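You operate a simulated robot arm through the tools that you are given. There is no shell and no other tool.

The job below is to be done with a simulated robot arm. You get a single attempt, and the scene is never put back.

## Task
Start the lifter, balance the large window and raise it to 110 cm.
Fine: power on and air open, then reset till the display reads OK; balance needle in the green band before the lift.

Only the result counts: the job must be done as asked and must still hold three seconds after the hand-in. Knocking over, shifting, dropping, spilling or breaking anything else fails it.

## Robot
A 6-joint arm with a two-finger gripper, fixed in place. Base frame: the origin is on the floor under the middle of its stand, x ahead of it, y to its left, z up. Lengths are in m, angles in rad, forces in N, time in s.
With the tool pointing down near the work surface it reaches from about 0.7 to 0.94 m from the base axis. Its first joint turns from -2.897 to 2.897 rad. Payload 1.71 kg.
The TCP is the grasp point between the finger pads, 0.02 m short of the fingertips. In the tool frame z runs along the fingers and y along their closing line. The gripper opens to 0.096 m; its body begins 0.113 m behind the TCP.
Orientation is that of the tool frame in the base frame, as a unit quaternion [x, y, z, w]. With the fingers straight down and closing along the base's y, the tool's x points along the base's -x, its y along +y and its z along -z.

## Interface
- The arm moves only by the tool move_arm. Its argument "steps" is text: rows parted by semicolons, each of 7 numbers parted by spaces: the shift along the base's x, y, z in m, then the turn, a rotation vector about the base's x, y, z in rad, then the closure, from 0 (fully open) to 1 (shut). In form: x y z rx ry rz fingers; .... A call has 1 to 20 rows; each row is the pose to reach, as a shift and turn from the pose commanded when the call began. A row lasts 0.2 s, in which the tool goes at most 0.05 m and 0.15 rad; a call with a longer step from one row to the next is refused whole, and so is a gripper value outside its range. Where a pose cannot be reached the arm comes as near as it can. A force on the tool above 70 N (or 10 N above the force at the start of the call, whichever is more), or a blocked arm, ends the call early, and 0.2 s more pass. The fingers move at their own pace (about 0.045 m/s each) and stop on an object; they squeeze with about 33 N. The grip force told is the motor's: it shows also when the fingers shut on nothing. Time passes only in rows, and 0.2 s behind the last, so rows that repeat a pose let the fingers close. The reply holds the time, the measured pose of the TCP, the force on the tool along the base axes, the opening and the grip force, in the units named above and with some noise, with the torque about the TCP (base axes, N m) and any sound that the robot's microphone picked up.
- Cameras (640 x 400 px; columns grow to the right, rows downward): "scene" is fixed at [0.4005, 0.6493, 1.5548]; the picture's right is [-0.87, -0.50, 0.00], its down [-0.20, 0.35, -0.91] and it looks along [0.45, -0.79, -0.41] (base axes); focal length 323 px, centre (320, 200). "wrist" rides on the gripper at [0.066, 0.014, -0.145] in the tool frame; the picture's right is [-0.21, 0.98, 0.00], its down [-0.88, -0.18, -0.45] and it looks along [-0.44, -0.09, 0.90] (tool axes); focal length 275 px, centre (320, 200). There is no depth. A picture from a camera that has moved, and an enlarged one, comes with that camera's place and axes in the base frame and with its lens.
- get_image(camera): a new picture of that camera. The clock stands still meanwhile.
- lift_body(by): moves the trunk up (or, below 0, down) by that many m; the arm rides with it, the base frame stays. It gives what a move gives, with no picture.
- inspect(camera, box): a new picture of the part [left, top, right, bottom] of that camera's present view, enlarged. The clock stands still meanwhile.
- hand_in(): hands the job in; it is judged then, once.

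Places have to be worked out from the pictures, the camera data and where the tool is seen. Open the gripper and draw the arm clear of the work before you hand the job in, unless the task says otherwise.

The tools are called after ">>>" as a command line: name --argument value ..., lists and objects as JSON in quotes. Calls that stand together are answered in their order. move_arm: Moves the arm, as the interface text tells. Its arguments: {"type":"object","properties":{"steps":{"type":"string"}},"required":["steps"]} The other tools are called the same way: lift_body (by) moves the trunk up or down; get_image (camera) takes a picture; inspect (camera, box) takes an enlarged picture of a part of a camera's view; hand_in () hands the job in.

At the start:

```text
time_s: 0.0
tcp_pos: [0.5923, -0.0387, 1.372]
tool_rot: [0.0, 1.0, 0.0, -0.001]
ft_force: [0.2, -0.2, -0.1]
wrist_torque: [0.01, -0.02, 0.01]
gripper_width: 0.0962
grip_force: 0.0
trunk travel left (down, up): [-0.325, 0.065]
```

scene: 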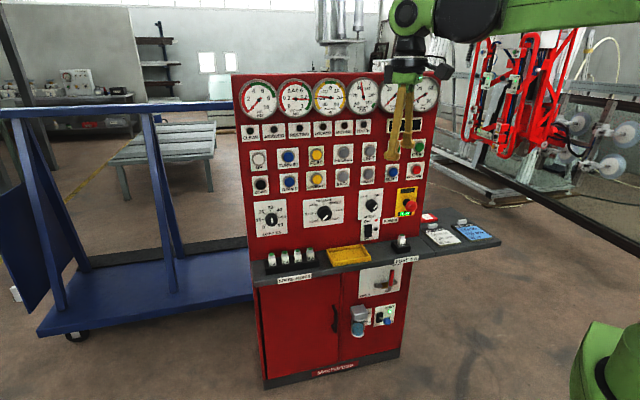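
wrist: 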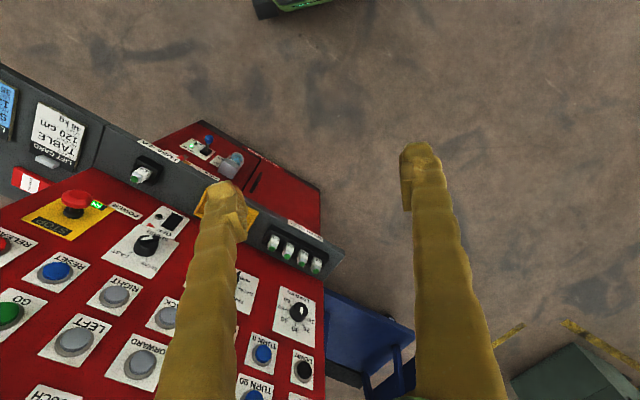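

The scene shows a control panel with gauges, buttons, knobs and a valve. I'll take enlarged pictures to read the labels before moving.

>>> inspect --camera "scene" --box '[230, 70, 390, 170]'

>>> inspect --camera "scene" --box '[340, 110, 460, 190]'

>>> inspect --camera "scene" --box '[240, 135, 350, 204]'

>>> inspect --camera "scene" --box '[240, 180, 440, 305]'

>>> inspect --camera "scene" --box '[390, 180, 510, 255]'

>>> inspect --camera "scene" --box '[320, 250, 440, 350]'

>>> inspect --camera "wrist" --box '[0, 60, 340, 400]'

```text
4.00 times, centred on (310, 120) of scene
camera zoom: at [0.4005, 0.6493, 1.5548], right [-0.87, -0.5, 0.0], down [-0.2, 0.35, -0.91], along [0.45, -0.79, -0.41], focal length 1292 px, centre (360, 520)
```

zoom: 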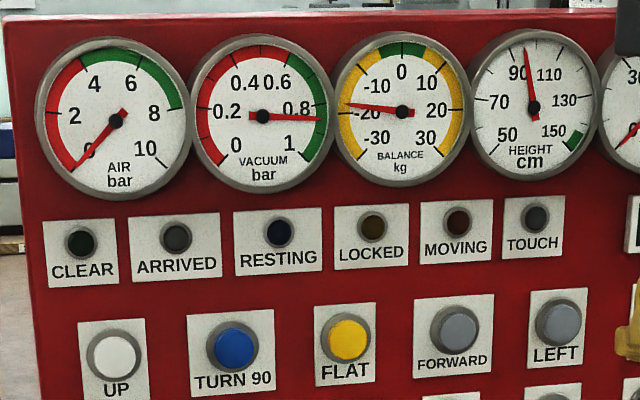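

```text
5.00 times, centred on (400, 150) of scene
camera zoom: at [0.4005, 0.6493, 1.5548], right [-0.87, -0.5, 0.0], down [-0.2, 0.35, -0.91], along [0.45, -0.79, -0.41], focal length 1616 px, centre (-80, 450)
```

zoom: 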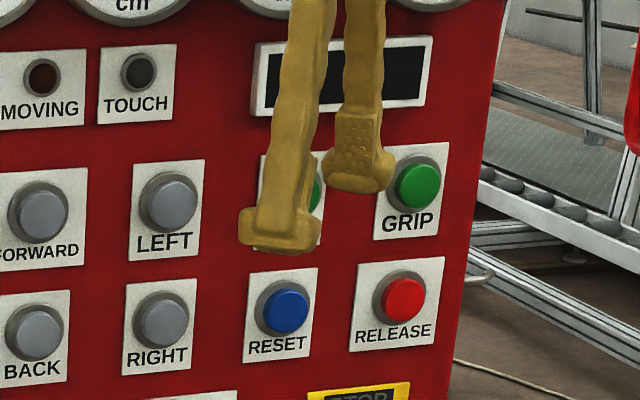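

```text
5.80 times, centred on (295, 170) of scene
camera zoom: at [0.4005, 0.6493, 1.5548], right [-0.87, -0.5, 0.0], down [-0.2, 0.35, -0.91], along [0.45, -0.79, -0.41], focal length 1873 px, centre (465, 377)
```

zoom: 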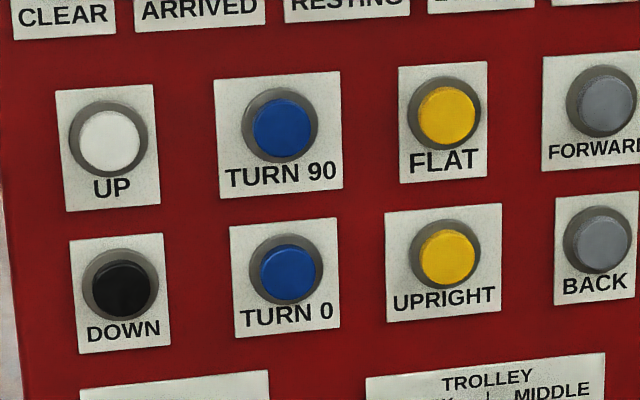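

```text
3.20 times, centred on (340, 242) of scene
camera zoom: at [0.4005, 0.6493, 1.5548], right [-0.87, -0.5, 0.0], down [-0.2, 0.35, -0.91], along [0.45, -0.79, -0.41], focal length 1034 px, centre (256, 64)
```

zoom: 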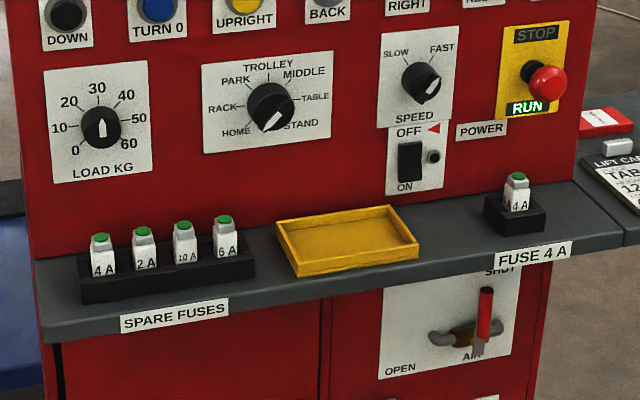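

```text
5.33 times, centred on (450, 218) of scene
camera zoom: at [0.4005, 0.6493, 1.5548], right [-0.87, -0.5, 0.0], down [-0.2, 0.35, -0.91], along [0.45, -0.79, -0.41], focal length 1723 px, centre (-373, 107)
```

zoom: 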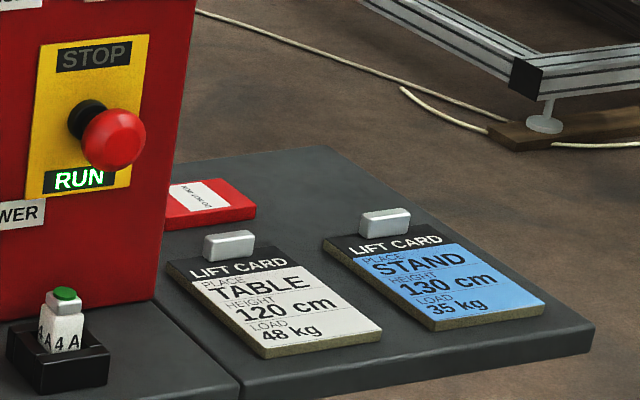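

```text
4.00 times, centred on (380, 300) of scene
camera zoom: at [0.4005, 0.6493, 1.5548], right [-0.87, -0.5, 0.0], down [-0.2, 0.35, -0.91], along [0.45, -0.79, -0.41], focal length 1292 px, centre (80, -200)
```

zoom: 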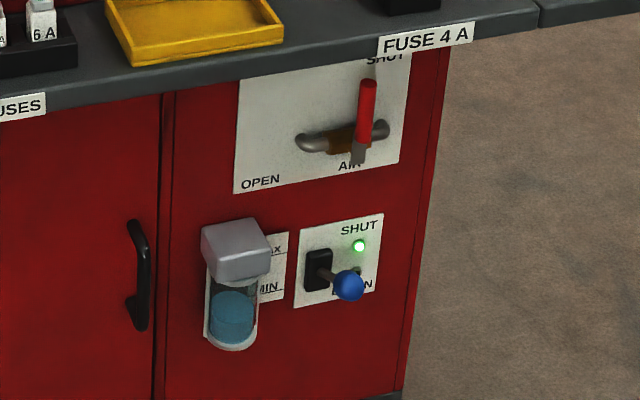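

```text
1.18 times, centred on (170, 230) of wrist
camera zoom: at [0.527, -0.0245, 1.5174], right [0.21, 0.98, 0.0], down [0.88, -0.18, 0.44], along [0.43, -0.09, -0.9], focal length 324 px, centre (496, 165)
```

zoom: 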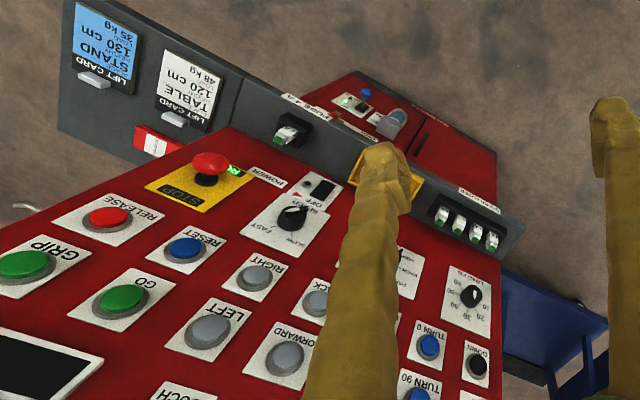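

The panel face seems to stand at about 45° to the base axes, roughly 0.95 m from the base. I'll zoom further on the details: power switch, cards, display, gauges and the lifter at the right.

>>> inspect --camera "scene" --box '[350, 185, 430, 245]'

>>> inspect --camera "scene" --box '[415, 205, 505, 255]'

>>> inspect --camera "scene" --box '[450, 20, 640, 180]'

>>> inspect --camera "scene" --box '[340, 70, 450, 140]'

>>> inspect --camera "scene" --box '[320, 75, 345, 110]'

>>> inspect --camera "scene" --box '[250, 195, 290, 235]'

>>> inspect --camera "scene" --box '[340, 295, 410, 345]'

>>> inspect --camera "scene" --box '[350, 260, 410, 300]'

```text
6.67 times, centred on (390, 215) of scene
camera zoom: at [0.4005, 0.6493, 1.5548], right [-0.87, -0.5, 0.0], down [-0.2, 0.35, -0.91], along [0.45, -0.79, -0.41], focal length 2154 px, centre (-147, 100)
```

zoom: 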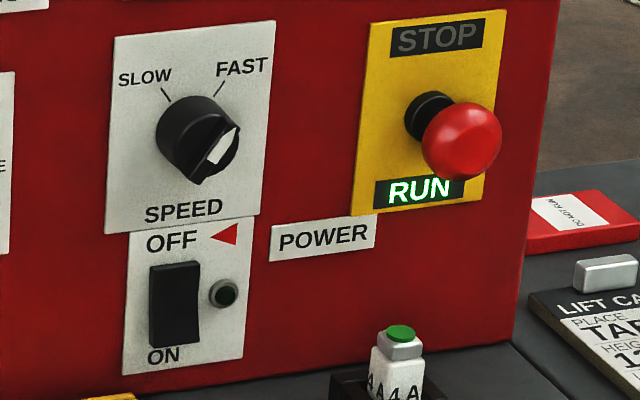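

```text
7.11 times, centred on (460, 230) of scene
camera zoom: at [0.4005, 0.6493, 1.5548], right [-0.87, -0.5, 0.0], down [-0.2, 0.35, -0.91], along [0.45, -0.79, -0.41], focal length 2298 px, centre (-676, -13)
```

zoom: 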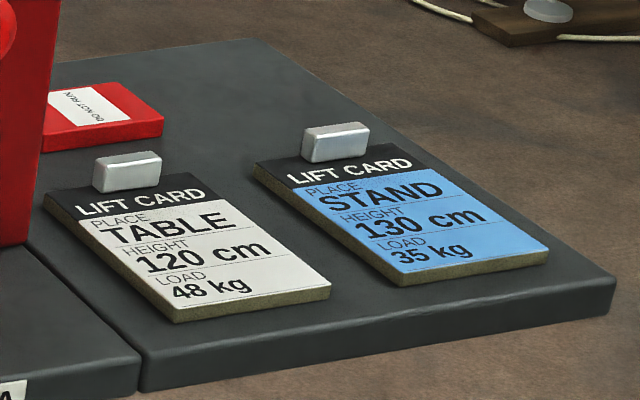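

```text
2.50 times, centred on (545, 100) of scene
camera zoom: at [0.4005, 0.6493, 1.5548], right [-0.87, -0.5, 0.0], down [-0.2, 0.35, -0.91], along [0.45, -0.79, -0.41], focal length 808 px, centre (-242, 450)
```

zoom: 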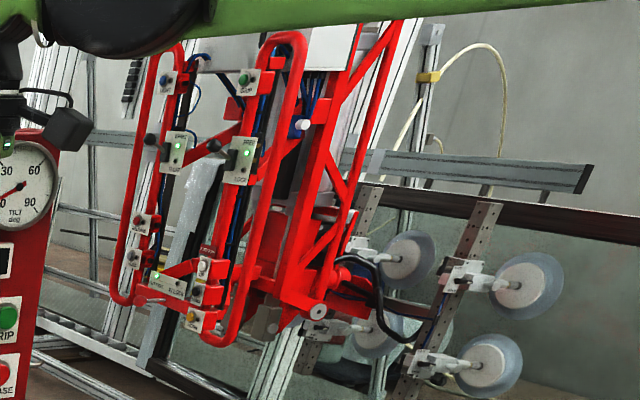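

```text
5.71 times, centred on (395, 105) of scene
camera zoom: at [0.4005, 0.6493, 1.5548], right [-0.87, -0.5, 0.0], down [-0.2, 0.35, -0.91], along [0.45, -0.79, -0.41], focal length 1846 px, centre (-109, 743)
```

zoom: 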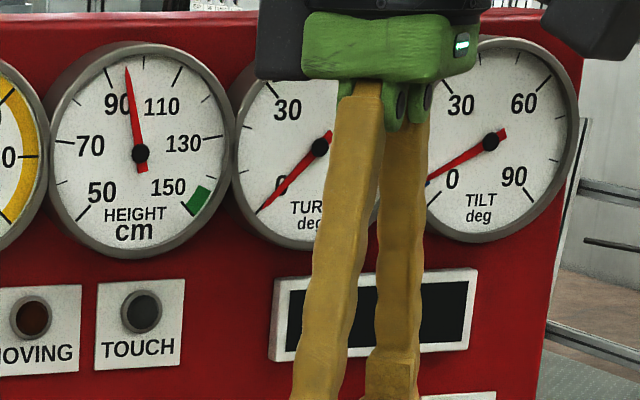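

```text
11.43 times, centred on (332, 92) of scene
camera zoom: at [0.4005, 0.6493, 1.5548], right [-0.87, -0.5, 0.0], down [-0.2, 0.35, -0.91], along [0.45, -0.79, -0.41], focal length 3693 px, centre (177, 1429)
```

zoom: 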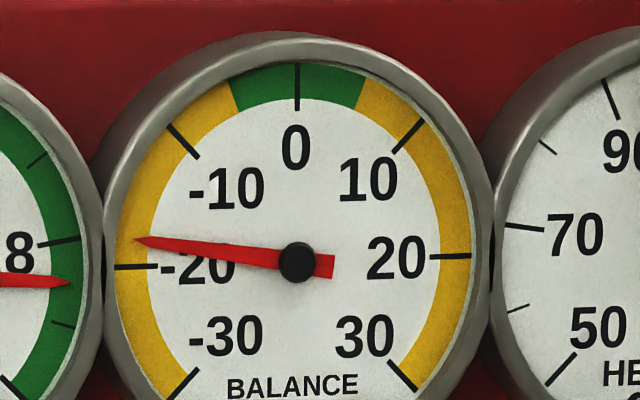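

```text
10.00 times, centred on (270, 215) of scene
camera zoom: at [0.4005, 0.6493, 1.5548], right [-0.87, -0.5, 0.0], down [-0.2, 0.35, -0.91], along [0.45, -0.79, -0.41], focal length 3231 px, centre (820, 50)
```

zoom: 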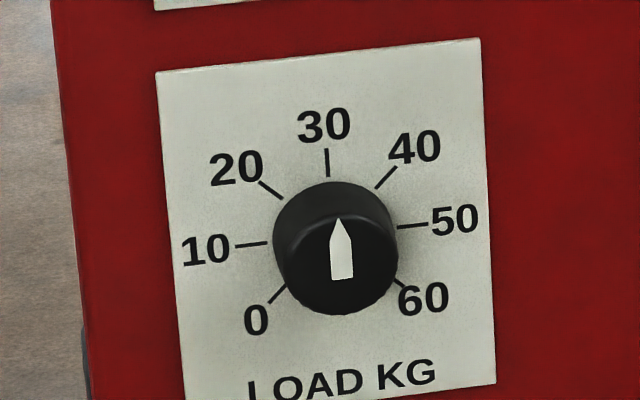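

```text
8.00 times, centred on (375, 320) of scene
camera zoom: at [0.4005, 0.6493, 1.5548], right [-0.87, -0.5, 0.0], down [-0.2, 0.35, -0.91], along [0.45, -0.79, -0.41], focal length 2585 px, centre (-120, -760)
```

zoom: 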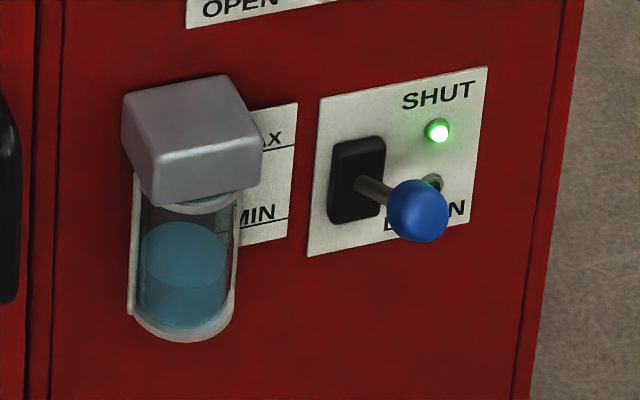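

```text
10.00 times, centred on (380, 280) of scene
camera zoom: at [0.4005, 0.6493, 1.5548], right [-0.87, -0.5, 0.0], down [-0.2, 0.35, -0.91], along [0.45, -0.79, -0.41], focal length 3231 px, centre (-280, -600)
```

zoom: 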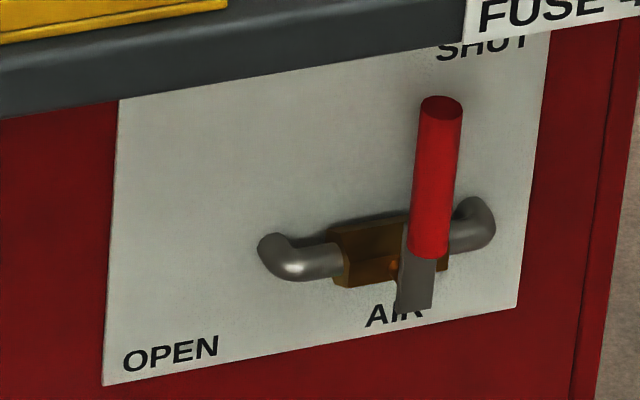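

From the two cameras I judge RESET at about (0.757, -0.573, 1.122), DOWN at (1.135, -0.197, 1.123) and the LOAD knob at (1.105, -0.212, 0.984), so the panel normal is about (-0.707, 0.707, 0). The air handle is at SHUT, power is OFF and balance reads about -18 with LOAD at 30, so the load is about 48 kg. I'll swing the tool towards the panel, stopping halfway to check.

>>> move_arm --steps ".0167 -.0158 -.01 -.0512 -.1235 -.0512 1; .0333 -.0317 -.02 -.1023 -.247 -.1023 1; .05 -.0475 -.03 -.1535 -.3705 -.1535 1; .0667 -.0633 -.04 -.2047 -.494 -.2047 1; .0833 -.0792 -.05 -.2558 -.6175 -.2558 1; .1 -.095 -.06 -.307 -.741 -.307 1"

```text
time_s: 1.4
tcp_pos: [0.672, -0.135, 1.3207]
tool_rot: [0.148, 0.906, -0.15, 0.366]
ft_force: [-2.1, 0.0, 1.2]
wrist_torque: [0.04, -0.07, 0.08]
gripper_width: 0.0
grip_force: 22.3
trunk travel left (down, up): [-0.325, 0.065]
```

The arm follows with a small lag. I'll finish the second half of the turn.

>>> move_arm --steps ".0167 -.0158 -.01 -.0512 -.1235 -.0512 1; .0333 -.0317 -.02 -.1023 -.247 -.1023 1; .05 -.0475 -.03 -.1535 -.3705 -.1535 1; .0667 -.0633 -.04 -.2047 -.494 -.2047 1; .0833 -.0792 -.05 -.2558 -.6175 -.2558 1; .1 -.095 -.06 -.307 -.741 -.307 1; .1 -.095 -.06 -.307 -.741 -.307 1; .1 -.095 -.06 -.307 -.741 -.307 1"

>>> get_image --camera "scene"

>>> get_image --camera "wrist"

```text
time_s: 3.2
tcp_pos: [0.7706, -0.2293, 1.2595]
tool_rot: [0.269, 0.648, -0.273, 0.658]
ft_force: [-0.2, 0.8, -0.6]
wrist_torque: [0.01, 0.03, 0.01]
gripper_width: 0.0
grip_force: 29.0
trunk travel left (down, up): [-0.325, 0.065]
```

```text
taken
```

scene: 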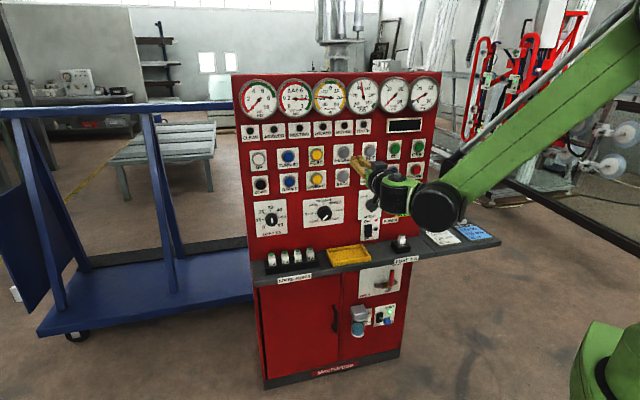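

```text
taken
camera wrist: at [0.68, -0.1163, 1.1925], right [0.69, 0.69, 0.21], down [-0.45, 0.19, 0.87], along [0.56, -0.69, 0.45], focal length 275 px, centre (320, 200)
```

wrist: 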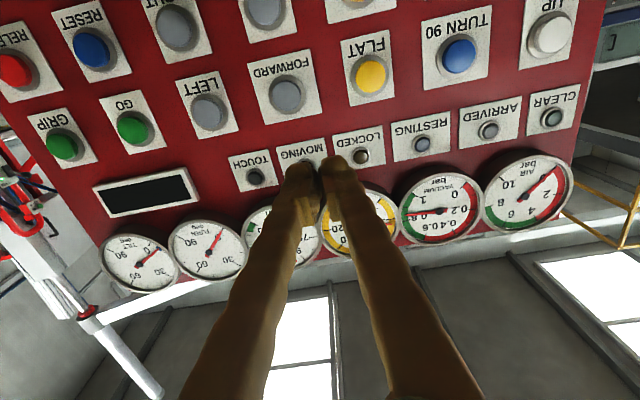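

The arm now points at the panel, and the wrist view confirms RESET near (0.76, -0.573, 1.128) and UP near (1.136, -0.194, 1.227). The rocker sits near (0.822, -0.514, 0.85), just above the counter (top z≈0.79, front edge ~0.14 m out from the panel). I'll lower the trunk while clear of the counter.

>>> lift_body --by -0.2

```text
time_s: 5.4
tcp_pos: [0.7735, -0.2281, 1.0608]
tool_rot: [0.268, 0.649, -0.272, 0.658]
ft_force: [0.5, 0.8, 0.1]
wrist_torque: [-0.01, 0.05, 0.01]
gripper_width: 0.0001
grip_force: 29.5
trunk travel left (down, up): [-0.125, 0.265]
```

Next I'll move in front of the power switch, staying about 0.2 m off the panel and pitching the tool down 30° so the wrist camera looks straight at the panel.

>>> move_arm --steps "-.0214 -.0252 -.022 .0736 .0736 0 1; -.0428 -.0504 -.044 .1472 .1472 0 1; -.0642 -.0756 -.066 .2208 .2208 0 1; -.0856 -.1008 -.088 .2944 .2944 0 1; -.107 -.126 -.11 .368 .368 0 1; -.107 -.126 -.11 .368 .368 0 1"

>>> get_image --camera "wrist"

>>> get_image --camera "scene"

```text
time_s: 6.8
tcp_pos: [0.6655, -0.353, 0.949]
tool_rot: [0.33, 0.796, -0.195, 0.468]
ft_force: [0.2, 0.4, -1.3]
wrist_torque: [0.01, -0.02, 0.03]
gripper_width: 0.0
grip_force: 29.7
trunk travel left (down, up): [-0.125, 0.265]
```

```text
taken
camera wrist: at [0.5633, -0.2316, 0.9624], right [0.76, 0.62, 0.18], down [-0.1, -0.16, 0.98], along [0.64, -0.77, -0.05], focal length 275 px, centre (320, 200)
```

wrist: 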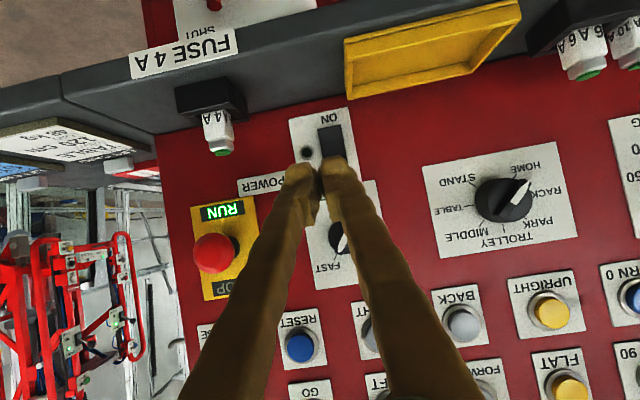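

```text
taken
```

scene: 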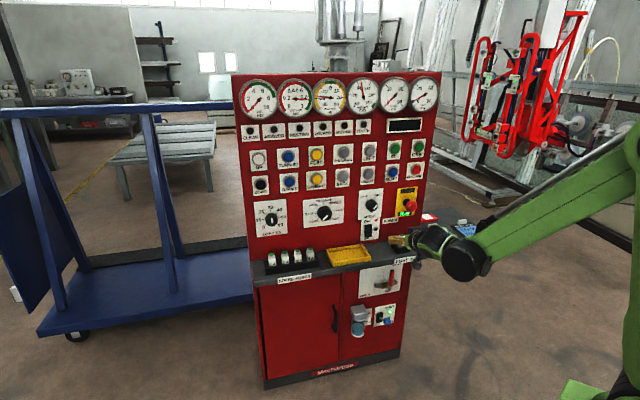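

The view is good, with the rocker's ON end nearest the counter. To calibrate, I'll enlarge both views around the fingertips and the switch.

>>> inspect --camera "scene" --box '[350, 205, 430, 255]'

>>> inspect --camera "wrist" --box '[180, 90, 420, 240]'

```text
8.00 times, centred on (390, 230) of scene
camera zoom: at [0.4005, 0.6493, 1.5548], right [-0.87, -0.5, 0.0], down [-0.2, 0.35, -0.91], along [0.45, -0.79, -0.41], focal length 2585 px, centre (-240, -40)
```

zoom: 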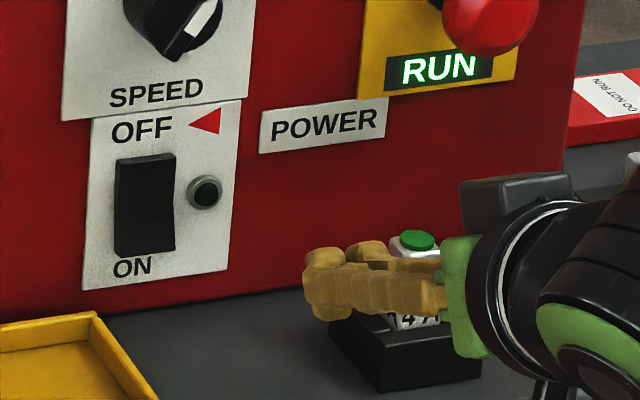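

```text
2.67 times, centred on (300, 165) of wrist
camera zoom: at [0.5633, -0.2316, 0.9624], right [0.76, 0.62, 0.18], down [-0.1, -0.16, 0.98], along [0.64, -0.77, -0.05], focal length 734 px, centre (373, 293)
```

zoom: 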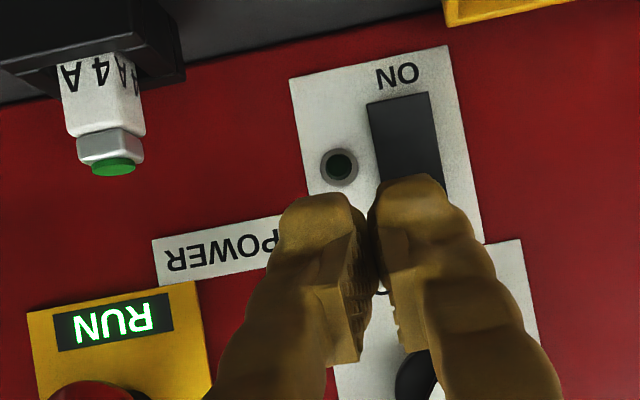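

The scene projection of the fingertips matches the measured pose to within about 2 px. The ON half of the rocker is near s=-0.228 along the panel, z≈0.857, about 0.93 m out. I'll move to a pose just in front of it.

>>> move_arm --steps ".0025 .0025 -.045 0 0 0 1; .019 -.009 -.08 0 0 0 1; .0439 -.0339 -.096 0 0 0 1; .0757 -.0657 -.096 0 0 0 1; .104 -.094 -.096 0 0 0 1; .104 -.094 -.096 0 0 0 1"

>>> inspect --camera "scene" --box '[340, 205, 420, 255]'

>>> inspect --camera "wrist" --box '[200, 80, 440, 230]'

```text
time_s: 8.2
tcp_pos: [0.7703, -0.4502, 0.8547]
tool_rot: [0.329, 0.796, -0.194, 0.469]
ft_force: [0.8, -0.6, 0.1]
wrist_torque: [-0.01, 0.01, 0.0]
gripper_width: 0.0
grip_force: 29.3
trunk travel left (down, up): [-0.125, 0.265]
```

```text
8.00 times, centred on (380, 230) of scene
camera zoom: at [0.4005, 0.6493, 1.5548], right [-0.87, -0.5, 0.0], down [-0.2, 0.35, -0.91], along [0.45, -0.79, -0.41], focal length 2585 px, centre (-160, -40)
```

zoom: 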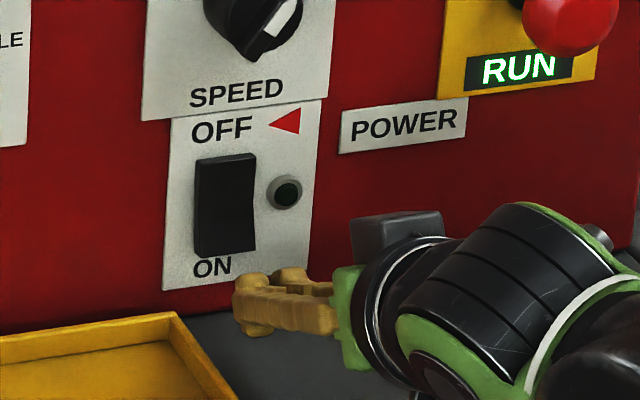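

```text
2.67 times, centred on (320, 155) of wrist
camera zoom: at [0.6684, -0.3267, 0.8679], right [0.76, 0.62, 0.18], down [-0.1, -0.16, 0.98], along [0.64, -0.77, -0.05], focal length 734 px, centre (320, 320)
```

zoom: 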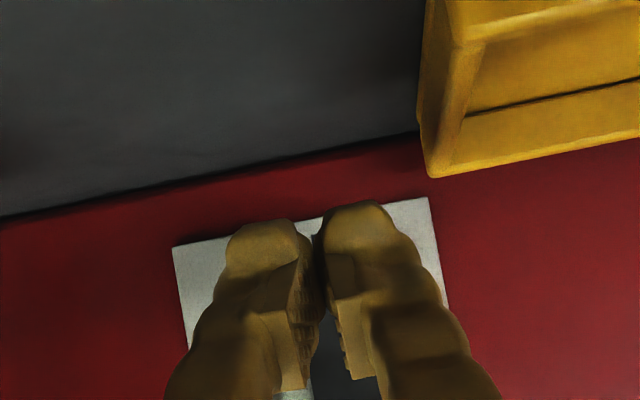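

The tip is aimed at the ON half, with the rocker centre about 3 mm left of the TCP. I'll advance slowly with a slight shift left and down, watching the force.

>>> move_arm --steps ".0233 -.0191 -.005 0 0 0 1; .0303 -.0263 -.005 0 0 0 1; .0339 -.0298 -.005 0 0 0 1"

>>> inspect --camera "scene" --box '[340, 205, 420, 255]'

```text
time_s: 9.0
tcp_pos: [0.8028, -0.4792, 0.8496]
tool_rot: [0.329, 0.797, -0.194, 0.469]
ft_force: [-0.5, -0.6, 0.7]
wrist_torque: [0.0, 0.01, 0.01]
gripper_width: 0.0
grip_force: 29.7
trunk travel left (down, up): [-0.125, 0.265]
heard: click
```

```text
8.00 times, centred on (380, 230) of scene
camera zoom: at [0.4005, 0.6493, 1.5548], right [-0.87, -0.5, 0.0], down [-0.2, 0.35, -0.91], along [0.45, -0.79, -0.41], focal length 2585 px, centre (-160, -40)
```

zoom: 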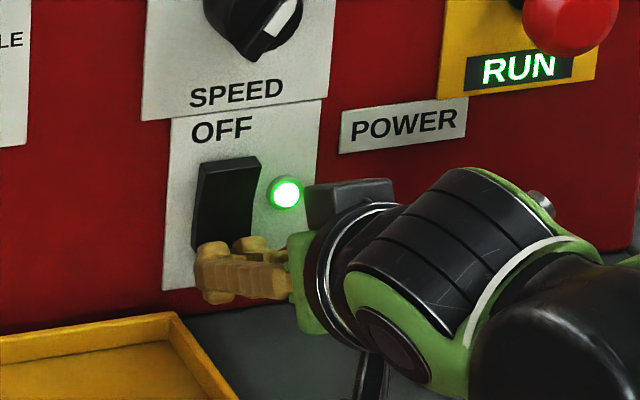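

A click was heard and the POWER lamp is now green, with the OFF pointer gone. I'll back straight off and read the panel.

>>> move_arm --steps "-.03 .03 .005 0 0 0 1; -.06 .06 .01 0 0 0 1; -.09 .09 .01 0 0 0 1; -.12 .12 .01 0 0 0 1; -.12 .12 .01 0 0 0 1"

>>> inspect --camera "scene" --box '[340, 70, 450, 140]'

>>> inspect --camera "scene" --box '[230, 70, 390, 170]'

>>> get_image --camera "scene"

>>> get_image --camera "wrist"

```text
time_s: 10.2
tcp_pos: [0.6835, -0.3572, 0.8596]
tool_rot: [0.33, 0.796, -0.195, 0.469]
ft_force: [0.5, 0.8, 0.6]
wrist_torque: [0.0, 0.02, 0.01]
gripper_width: 0.0001
grip_force: 29.4
trunk travel left (down, up): [-0.125, 0.265]
```

```text
5.71 times, centred on (395, 105) of scene
camera zoom: at [0.4005, 0.6493, 1.5548], right [-0.87, -0.5, 0.0], down [-0.2, 0.35, -0.91], along [0.45, -0.79, -0.41], focal length 1846 px, centre (-109, 743)
```

zoom: 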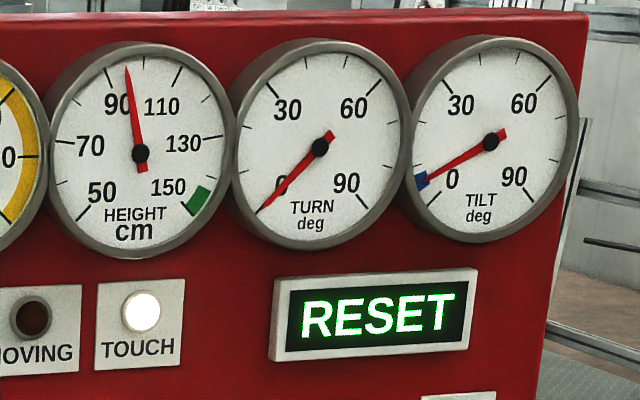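

```text
4.00 times, centred on (310, 120) of scene
camera zoom: at [0.4005, 0.6493, 1.5548], right [-0.87, -0.5, 0.0], down [-0.2, 0.35, -0.91], along [0.45, -0.79, -0.41], focal length 1292 px, centre (360, 520)
```

zoom: 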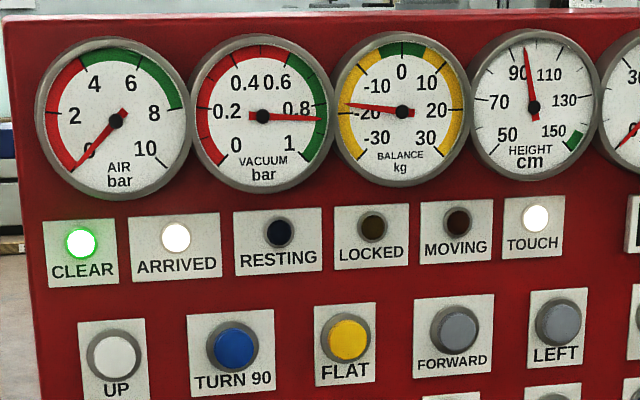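

```text
taken
```

scene: 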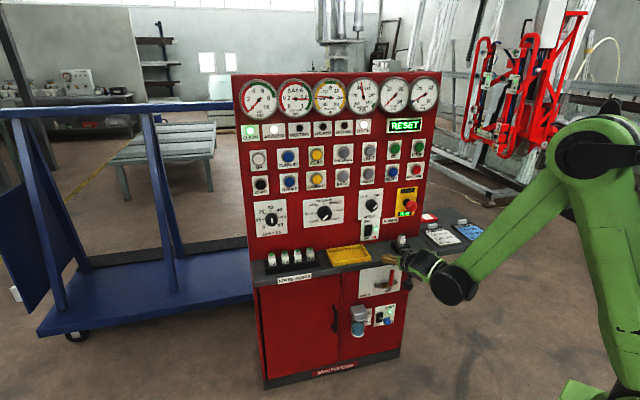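

```text
taken
camera wrist: at [0.5814, -0.2354, 0.8732], right [0.76, 0.62, 0.18], down [-0.1, -0.16, 0.98], along [0.64, -0.77, -0.05], focal length 275 px, centre (320, 200)
```

wrist: 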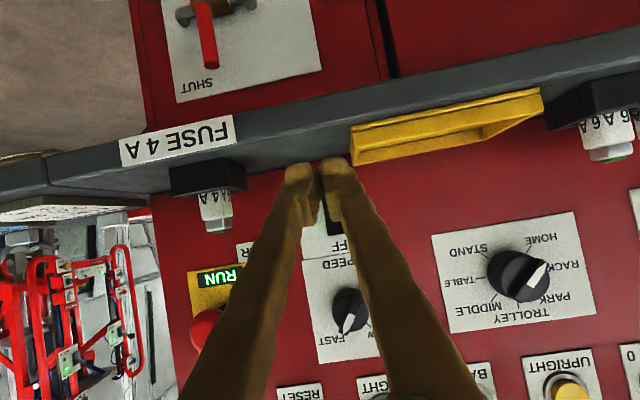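

The display now shows RESET, and CLEAR, ARRIVED and TOUCH are lit; air is still 0 bar. The air lever tip triangulates to about (0.712, -0.558, 0.665) with its pivot near z≈0.555 and s≈-0.107. I'll shift right, reduce the pitch to about 10° and then lower the trunk in front of the valve.

>>> move_arm --steps "-.035 -.028 0 -.062 -.062 0 1; -.07 -.056 0 -.124 -.124 0 1; -.105 -.084 0 -.186 -.186 0 1; -.141 -.113 0 -.2475 -.2475 0 1; -.141 -.113 0 -.2475 -.2475 0 1"

>>> lift_body --by -0.12

>>> get_image --camera "wrist"

>>> get_image --camera "scene"

```text
time_s: 11.4
tcp_pos: [0.5599, -0.4821, 0.8945]
tool_rot: [0.291, 0.702, -0.249, 0.6]
ft_force: [0.0, 0.0, 0.0]
wrist_torque: [-0.06, 0.0, -0.02]
gripper_width: 0.0001
grip_force: 29.4
out of reach, approached as far as the arm can: row 3, 4, 5
trunk travel left (down, up): [-0.125, 0.265]
```

```text
time_s: 12.9
tcp_pos: [0.5594, -0.4817, 0.775]
tool_rot: [0.292, 0.703, -0.249, 0.599]
ft_force: [0.5, -0.6, 0.3]
wrist_torque: [-0.01, -0.01, -0.02]
gripper_width: 0.0001
grip_force: 29.6
trunk travel left (down, up): [-0.005, 0.385]
```

```text
taken
camera wrist: at [0.4609, -0.364, 0.7321], right [0.72, 0.67, 0.2], down [-0.34, 0.08, 0.94], along [0.61, -0.74, 0.29], focal length 275 px, centre (320, 200)
```

wrist: 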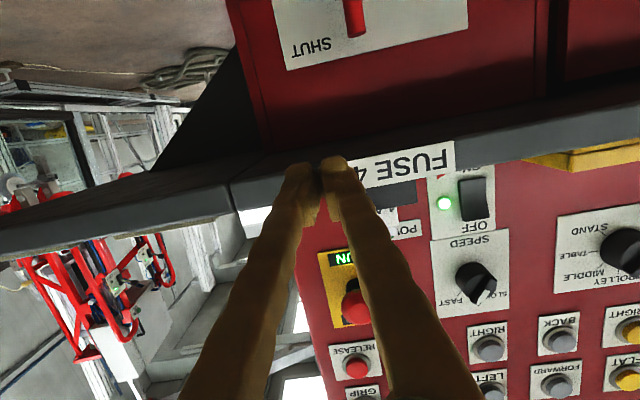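

```text
taken
```

scene: 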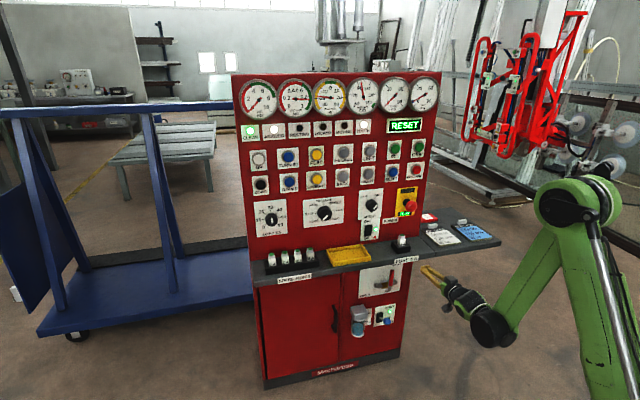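

The arm stalls near its inner limit with a level tool this low and close in. I'll pitch the fingers down a bit more, which should let the wrist sit higher, and check where the arm settles.

>>> move_arm --steps "0 0 0 .0775 .0775 0 1; 0 0 0 .155 .155 0 1; 0 0 0 .155 .155 0 1"

```text
time_s: 13.7
tcp_pos: [0.5576, -0.4845, 0.7743]
tool_rot: [0.317, 0.764, -0.216, 0.518]
ft_force: [-0.8, -0.4, -0.1]
wrist_torque: [-0.01, 0.0, 0.04]
gripper_width: 0.0002
grip_force: 29.5
trunk travel left (down, up): [-0.005, 0.385]
```

The pitch is now about 21.6° with the TCP steady. Next I'll go down in front of the counter edge, still about 6 cm clear of it.

>>> move_arm --steps ".005 -.005 -.03 0 0 0 1; .01 -.01 -.06 0 0 0 1; .01 -.01 -.06 0 0 0 1"

```text
time_s: 14.5
tcp_pos: [0.5691, -0.4923, 0.7137]
tool_rot: [0.317, 0.764, -0.216, 0.519]
ft_force: [0.4, 0.1, 0.2]
wrist_torque: [-0.02, 0.01, 0.0]
gripper_width: 0.0002
grip_force: 29.5
trunk travel left (down, up): [-0.005, 0.385]
```

That pose was reached fully. I'll continue down to lever height and look.

>>> move_arm --steps ".004 -.004 -.035 0 0 0 1; .008 -.008 -.07 0 0 0 1; .008 -.008 -.07 0 0 0 1"

>>> get_image --camera "wrist"

>>> inspect --camera "scene" --box '[340, 240, 500, 340]'

```text
time_s: 15.3
tcp_pos: [0.5937, -0.5177, 0.6736]
tool_rot: [0.317, 0.765, -0.215, 0.518]
ft_force: [0.2, 0.2, 0.2]
wrist_torque: [0.02, 0.01, 0.0]
gripper_width: 0.0002
grip_force: 29.7
out of reach, approached as far as the arm can: row 1, 2, 3
trunk travel left (down, up): [-0.005, 0.385]
```

```text
taken
camera wrist: at [0.4921, -0.3953, 0.6659], right [0.75, 0.64, 0.19], down [-0.19, -0.07, 0.98], along [0.64, -0.77, 0.07], focal length 275 px, centre (320, 200)
```

wrist: 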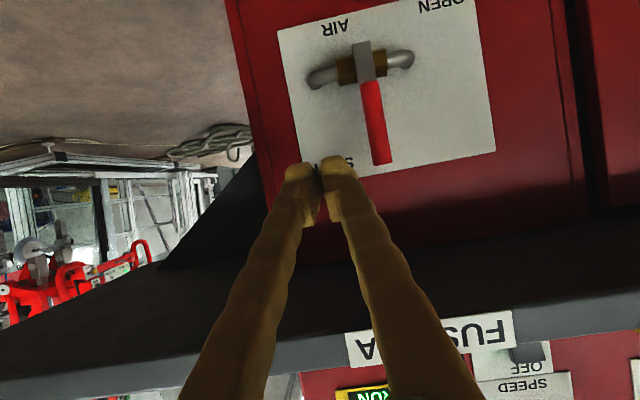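

```text
4.00 times, centred on (420, 290) of scene
camera zoom: at [0.4005, 0.6493, 1.5548], right [-0.87, -0.5, 0.0], down [-0.2, 0.35, -0.91], along [0.45, -0.79, -0.41], focal length 1292 px, centre (-80, -160)
```

zoom: 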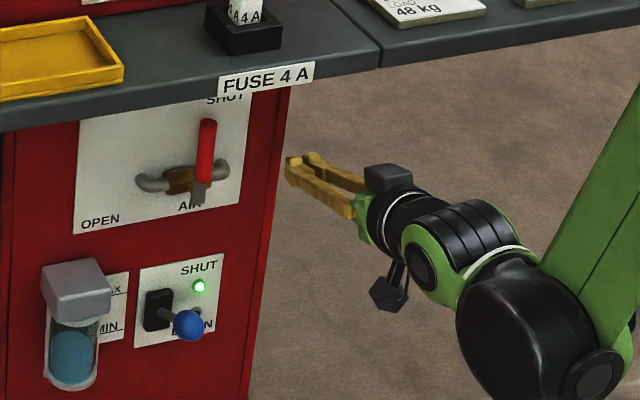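

The lever tip triangulates to s≈-0.110, z≈0.66, about 0.90 m out, with its pivot near z≈0.565. The fingers are about 5 cm to its right. I'll move forward beside the lever under the counter.

>>> move_arm --steps ".025 -.025 -.005 0 0 0 1; .05 -.05 -.015 0 0 0 1; .0761 -.0761 -.033 0 0 0 1; .0761 -.0761 -.033 0 0 0 1"

>>> get_image --camera "wrist"

>>> inspect --camera "scene" --box '[340, 240, 480, 328]'

```text
time_s: 16.3
tcp_pos: [0.6717, -0.5951, 0.6408]
tool_rot: [0.316, 0.764, -0.216, 0.52]
ft_force: [-0.9, 0.5, 0.3]
wrist_torque: [0.01, 0.0, 0.04]
gripper_width: 0.0
grip_force: 29.2
trunk travel left (down, up): [-0.005, 0.385]
```

```text
taken
camera wrist: at [0.5689, -0.4718, 0.6329], right [0.75, 0.64, 0.19], down [-0.19, -0.07, 0.98], along [0.64, -0.77, 0.07], focal length 275 px, centre (320, 200)
```

wrist: 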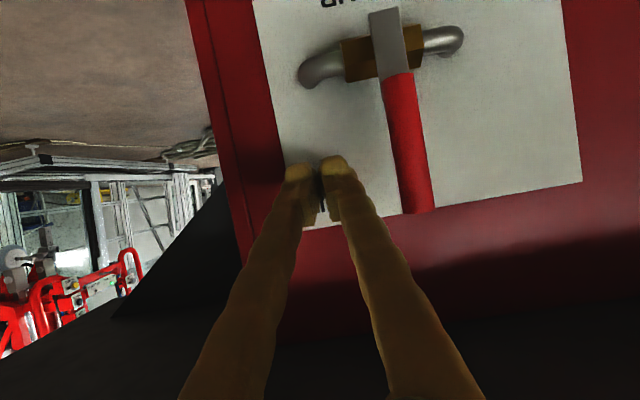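

```text
4.55 times, centred on (410, 284) of scene
camera zoom: at [0.4005, 0.6493, 1.5548], right [-0.87, -0.5, 0.0], down [-0.2, 0.35, -0.91], along [0.45, -0.79, -0.41], focal length 1469 px, centre (-89, -182)
```

zoom: 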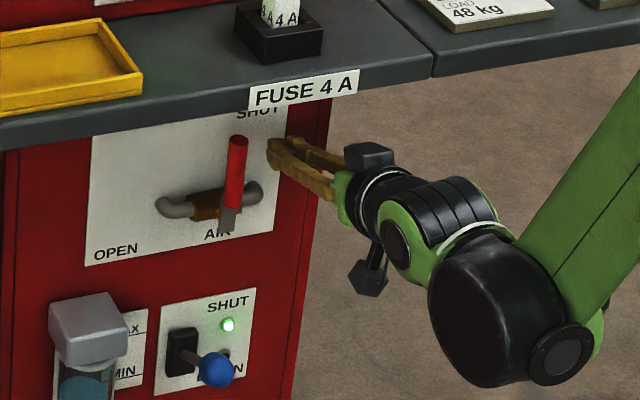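

The fingers are just right of the lever with about 2–3 cm of gap. I'll push it left along its arc, first to about 30°, and check the force.

>>> move_arm --steps ".0128 .0212 0 0 0 0 1; .0256 .034 .0054 0 0 0 1; .0403 .0487 .0065 0 0 0 1"

>>> get_image --camera "wrist"

>>> inspect --camera "scene" --box '[340, 240, 480, 328]'

```text
time_s: 17.1
tcp_pos: [0.7116, -0.5458, 0.6473]
tool_rot: [0.317, 0.764, -0.216, 0.519]
ft_force: [-0.2, 0.0, 0.4]
wrist_torque: [0.02, 0.01, 0.05]
gripper_width: 0.0
grip_force: 29.2
trunk travel left (down, up): [-0.005, 0.385]
```

```text
taken
camera wrist: at [0.6088, -0.4228, 0.6387], right [0.75, 0.64, 0.19], down [-0.19, -0.07, 0.98], along [0.64, -0.77, 0.07], focal length 275 px, centre (320, 200)
```

wrist: 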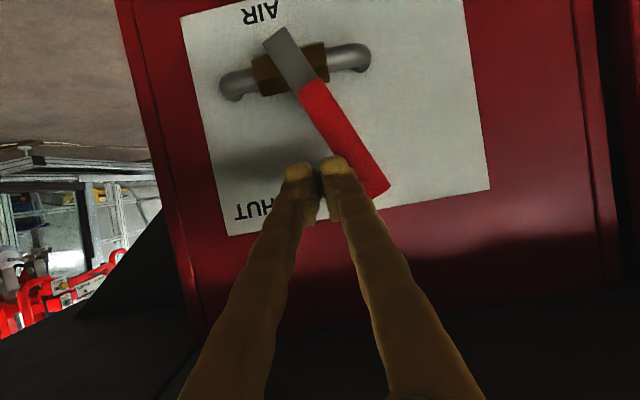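

```text
4.55 times, centred on (410, 284) of scene
camera zoom: at [0.4005, 0.6493, 1.5548], right [-0.87, -0.5, 0.0], down [-0.2, 0.35, -0.91], along [0.45, -0.79, -0.41], focal length 1469 px, centre (-89, -182)
```

zoom: 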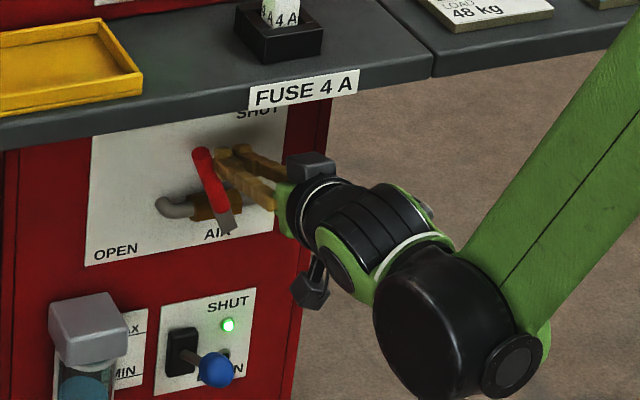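

The lever follows with almost no force and is at about 28°. I'll carry on along the arc to horizontal left.

>>> move_arm --steps ".0153 .0153 -.0055 0 0 0 1; .0296 .0296 -.0178 0 0 0 1; .039 .043 -.0366 0 0 0 1; .0455 .0495 -.0603 0 0 0 1; .047 .0515 -.066 0 0 0 1"

>>> get_image --camera "wrist"

>>> inspect --camera "scene" --box '[340, 240, 480, 328]'

>>> inspect --camera "scene" --box '[230, 70, 390, 170]'

```text
time_s: 18.3
tcp_pos: [0.7571, -0.4955, 0.5792]
tool_rot: [0.317, 0.765, -0.216, 0.518]
ft_force: [0.2, -0.2, -0.4]
wrist_torque: [0.0, 0.0, -0.02]
gripper_width: 0.0001
grip_force: 29.3
trunk travel left (down, up): [-0.005, 0.385]
```

```text
taken
camera wrist: at [0.6549, -0.3717, 0.5723], right [0.75, 0.64, 0.19], down [-0.19, -0.07, 0.98], along [0.64, -0.77, 0.07], focal length 275 px, centre (320, 200)
```

wrist: 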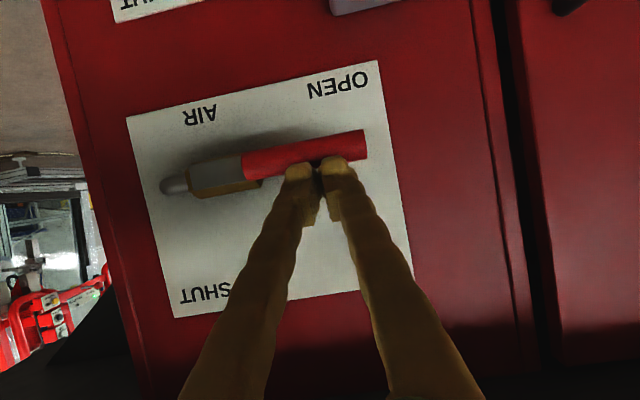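

```text
4.55 times, centred on (410, 284) of scene
camera zoom: at [0.4005, 0.6493, 1.5548], right [-0.87, -0.5, 0.0], down [-0.2, 0.35, -0.91], along [0.45, -0.79, -0.41], focal length 1469 px, centre (-89, -182)
```

zoom: 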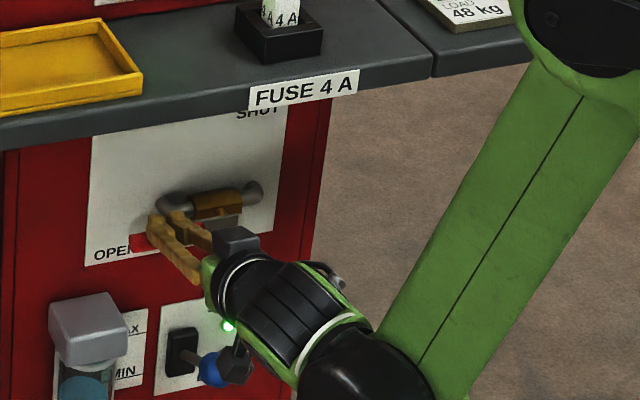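

```text
4.00 times, centred on (310, 120) of scene
camera zoom: at [0.4005, 0.6493, 1.5548], right [-0.87, -0.5, 0.0], down [-0.2, 0.35, -0.91], along [0.45, -0.79, -0.41], focal length 1292 px, centre (360, 520)
```

zoom: 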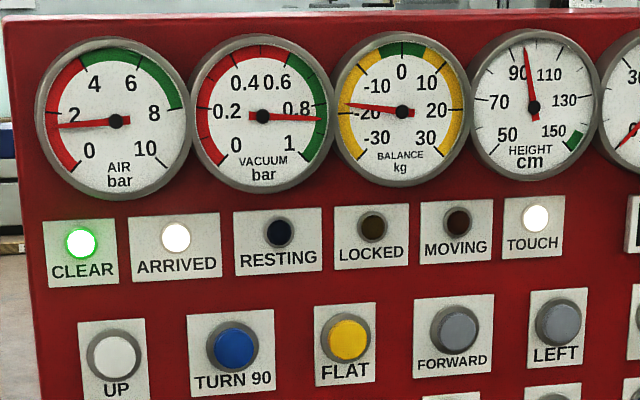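

The lever lies horizontal at OPEN and air pressure is rising (about 1.8 bar). I'll press it 5 mm further to check it is on its stop, and let time pass.

>>> move_arm --steps "0 0 -.003 0 0 0 1; 0 0 -.006 0 0 0 1; 0 0 -.006 0 0 0 1; 0 0 -.006 0 0 0 1; 0 0 -.006 0 0 0 1"

>>> inspect --camera "wrist" --box '[100, 50, 440, 250]'

>>> inspect --camera "scene" --box '[230, 70, 390, 170]'

```text
time_s: 19.5
tcp_pos: [0.7577, -0.493, 0.5776]
tool_rot: [0.316, 0.764, -0.216, 0.519]
ft_force: [-11.0, 10.6, 37.2]
wrist_torque: [-0.33, -0.06, 0.13]
gripper_width: 0.006
grip_force: 30.0
trunk travel left (down, up): [-0.005, 0.385]
```

```text
1.88 times, centred on (270, 150) of wrist
camera zoom: at [0.6545, -0.3708, 0.5685], right [0.75, 0.64, 0.19], down [-0.2, -0.06, 0.98], along [0.64, -0.77, 0.08], focal length 518 px, centre (414, 294)
```

zoom: 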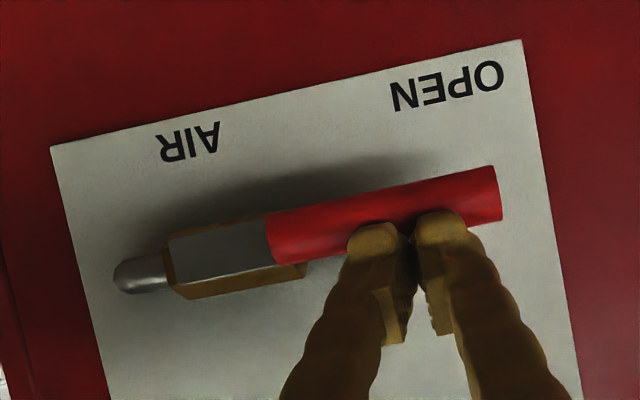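

```text
4.00 times, centred on (310, 120) of scene
camera zoom: at [0.4005, 0.6493, 1.5548], right [-0.87, -0.5, 0.0], down [-0.2, 0.35, -0.91], along [0.45, -0.79, -0.41], focal length 1292 px, centre (360, 520)
```

zoom: 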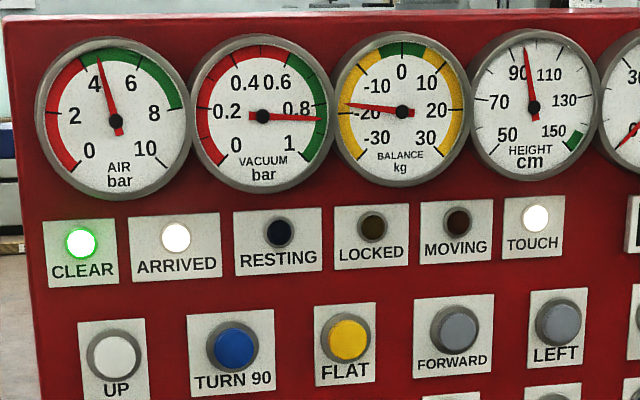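

The lever is hard on its OPEN stop (37 N) and the air is at about 4.5 bar, entering the green. I'll back up and out from under the counter, then raise the trunk.

>>> move_arm --steps "0 0 .01 0 0 0 1; -.0212 .0212 .03 0 0 0 1; -.0424 .0424 .05 0 0 0 1; -.0636 .0636 .08 0 0 0 1; -.0849 .0849 .11 0 0 0 1; -.1061 .1061 .14 0 0 0 1; -.1061 .1061 .14 0 0 0 1"

>>> lift_body --by 0.3

>>> get_image --camera "scene"

>>> get_image --camera "wrist"

>>> inspect --camera "scene" --box '[230, 70, 390, 170]'

```text
time_s: 21.1
tcp_pos: [0.653, -0.3884, 0.7151]
tool_rot: [0.316, 0.764, -0.215, 0.519]
ft_force: [1.2, -0.7, -1.5]
wrist_torque: [-0.04, -0.03, 0.02]
gripper_width: 0.0
grip_force: 28.6
trunk travel left (down, up): [-0.005, 0.385]
```

```text
time_s: 24.1
tcp_pos: [0.6534, -0.3883, 1.015]
tool_rot: [0.317, 0.765, -0.215, 0.518]
ft_force: [-0.5, -0.3, -0.6]
wrist_torque: [0.0, 0.01, 0.05]
gripper_width: 0.0
grip_force: 29.0
trunk travel left (down, up): [-0.305, 0.085]
```

```text
taken
```

scene: 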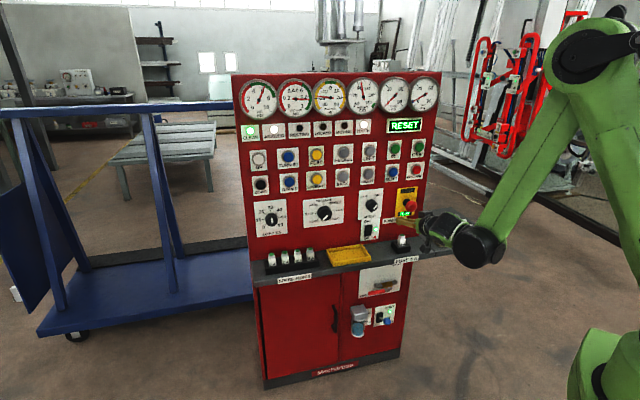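

```text
taken
camera wrist: at [0.5502, -0.266, 1.0067], right [0.75, 0.64, 0.19], down [-0.19, -0.07, 0.98], along [0.64, -0.77, 0.07], focal length 275 px, centre (320, 200)
```

wrist: 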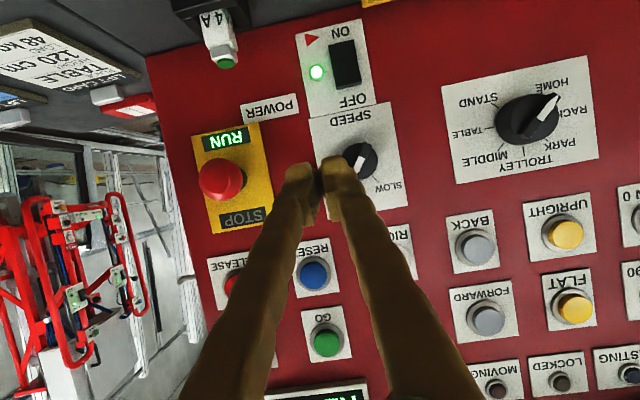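

```text
4.00 times, centred on (310, 120) of scene
camera zoom: at [0.4005, 0.6493, 1.5548], right [-0.87, -0.5, 0.0], down [-0.2, 0.35, -0.91], along [0.45, -0.79, -0.41], focal length 1292 px, centre (360, 520)
```

zoom: 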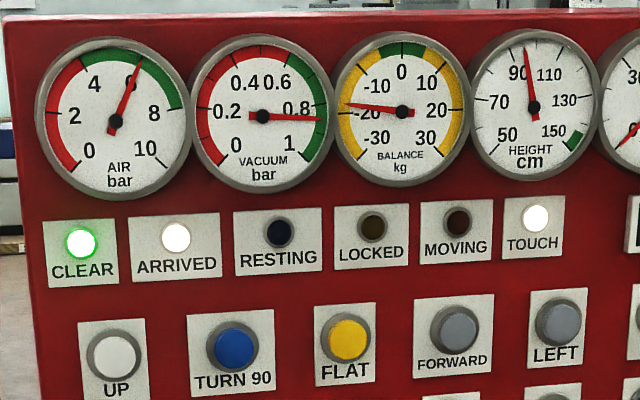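

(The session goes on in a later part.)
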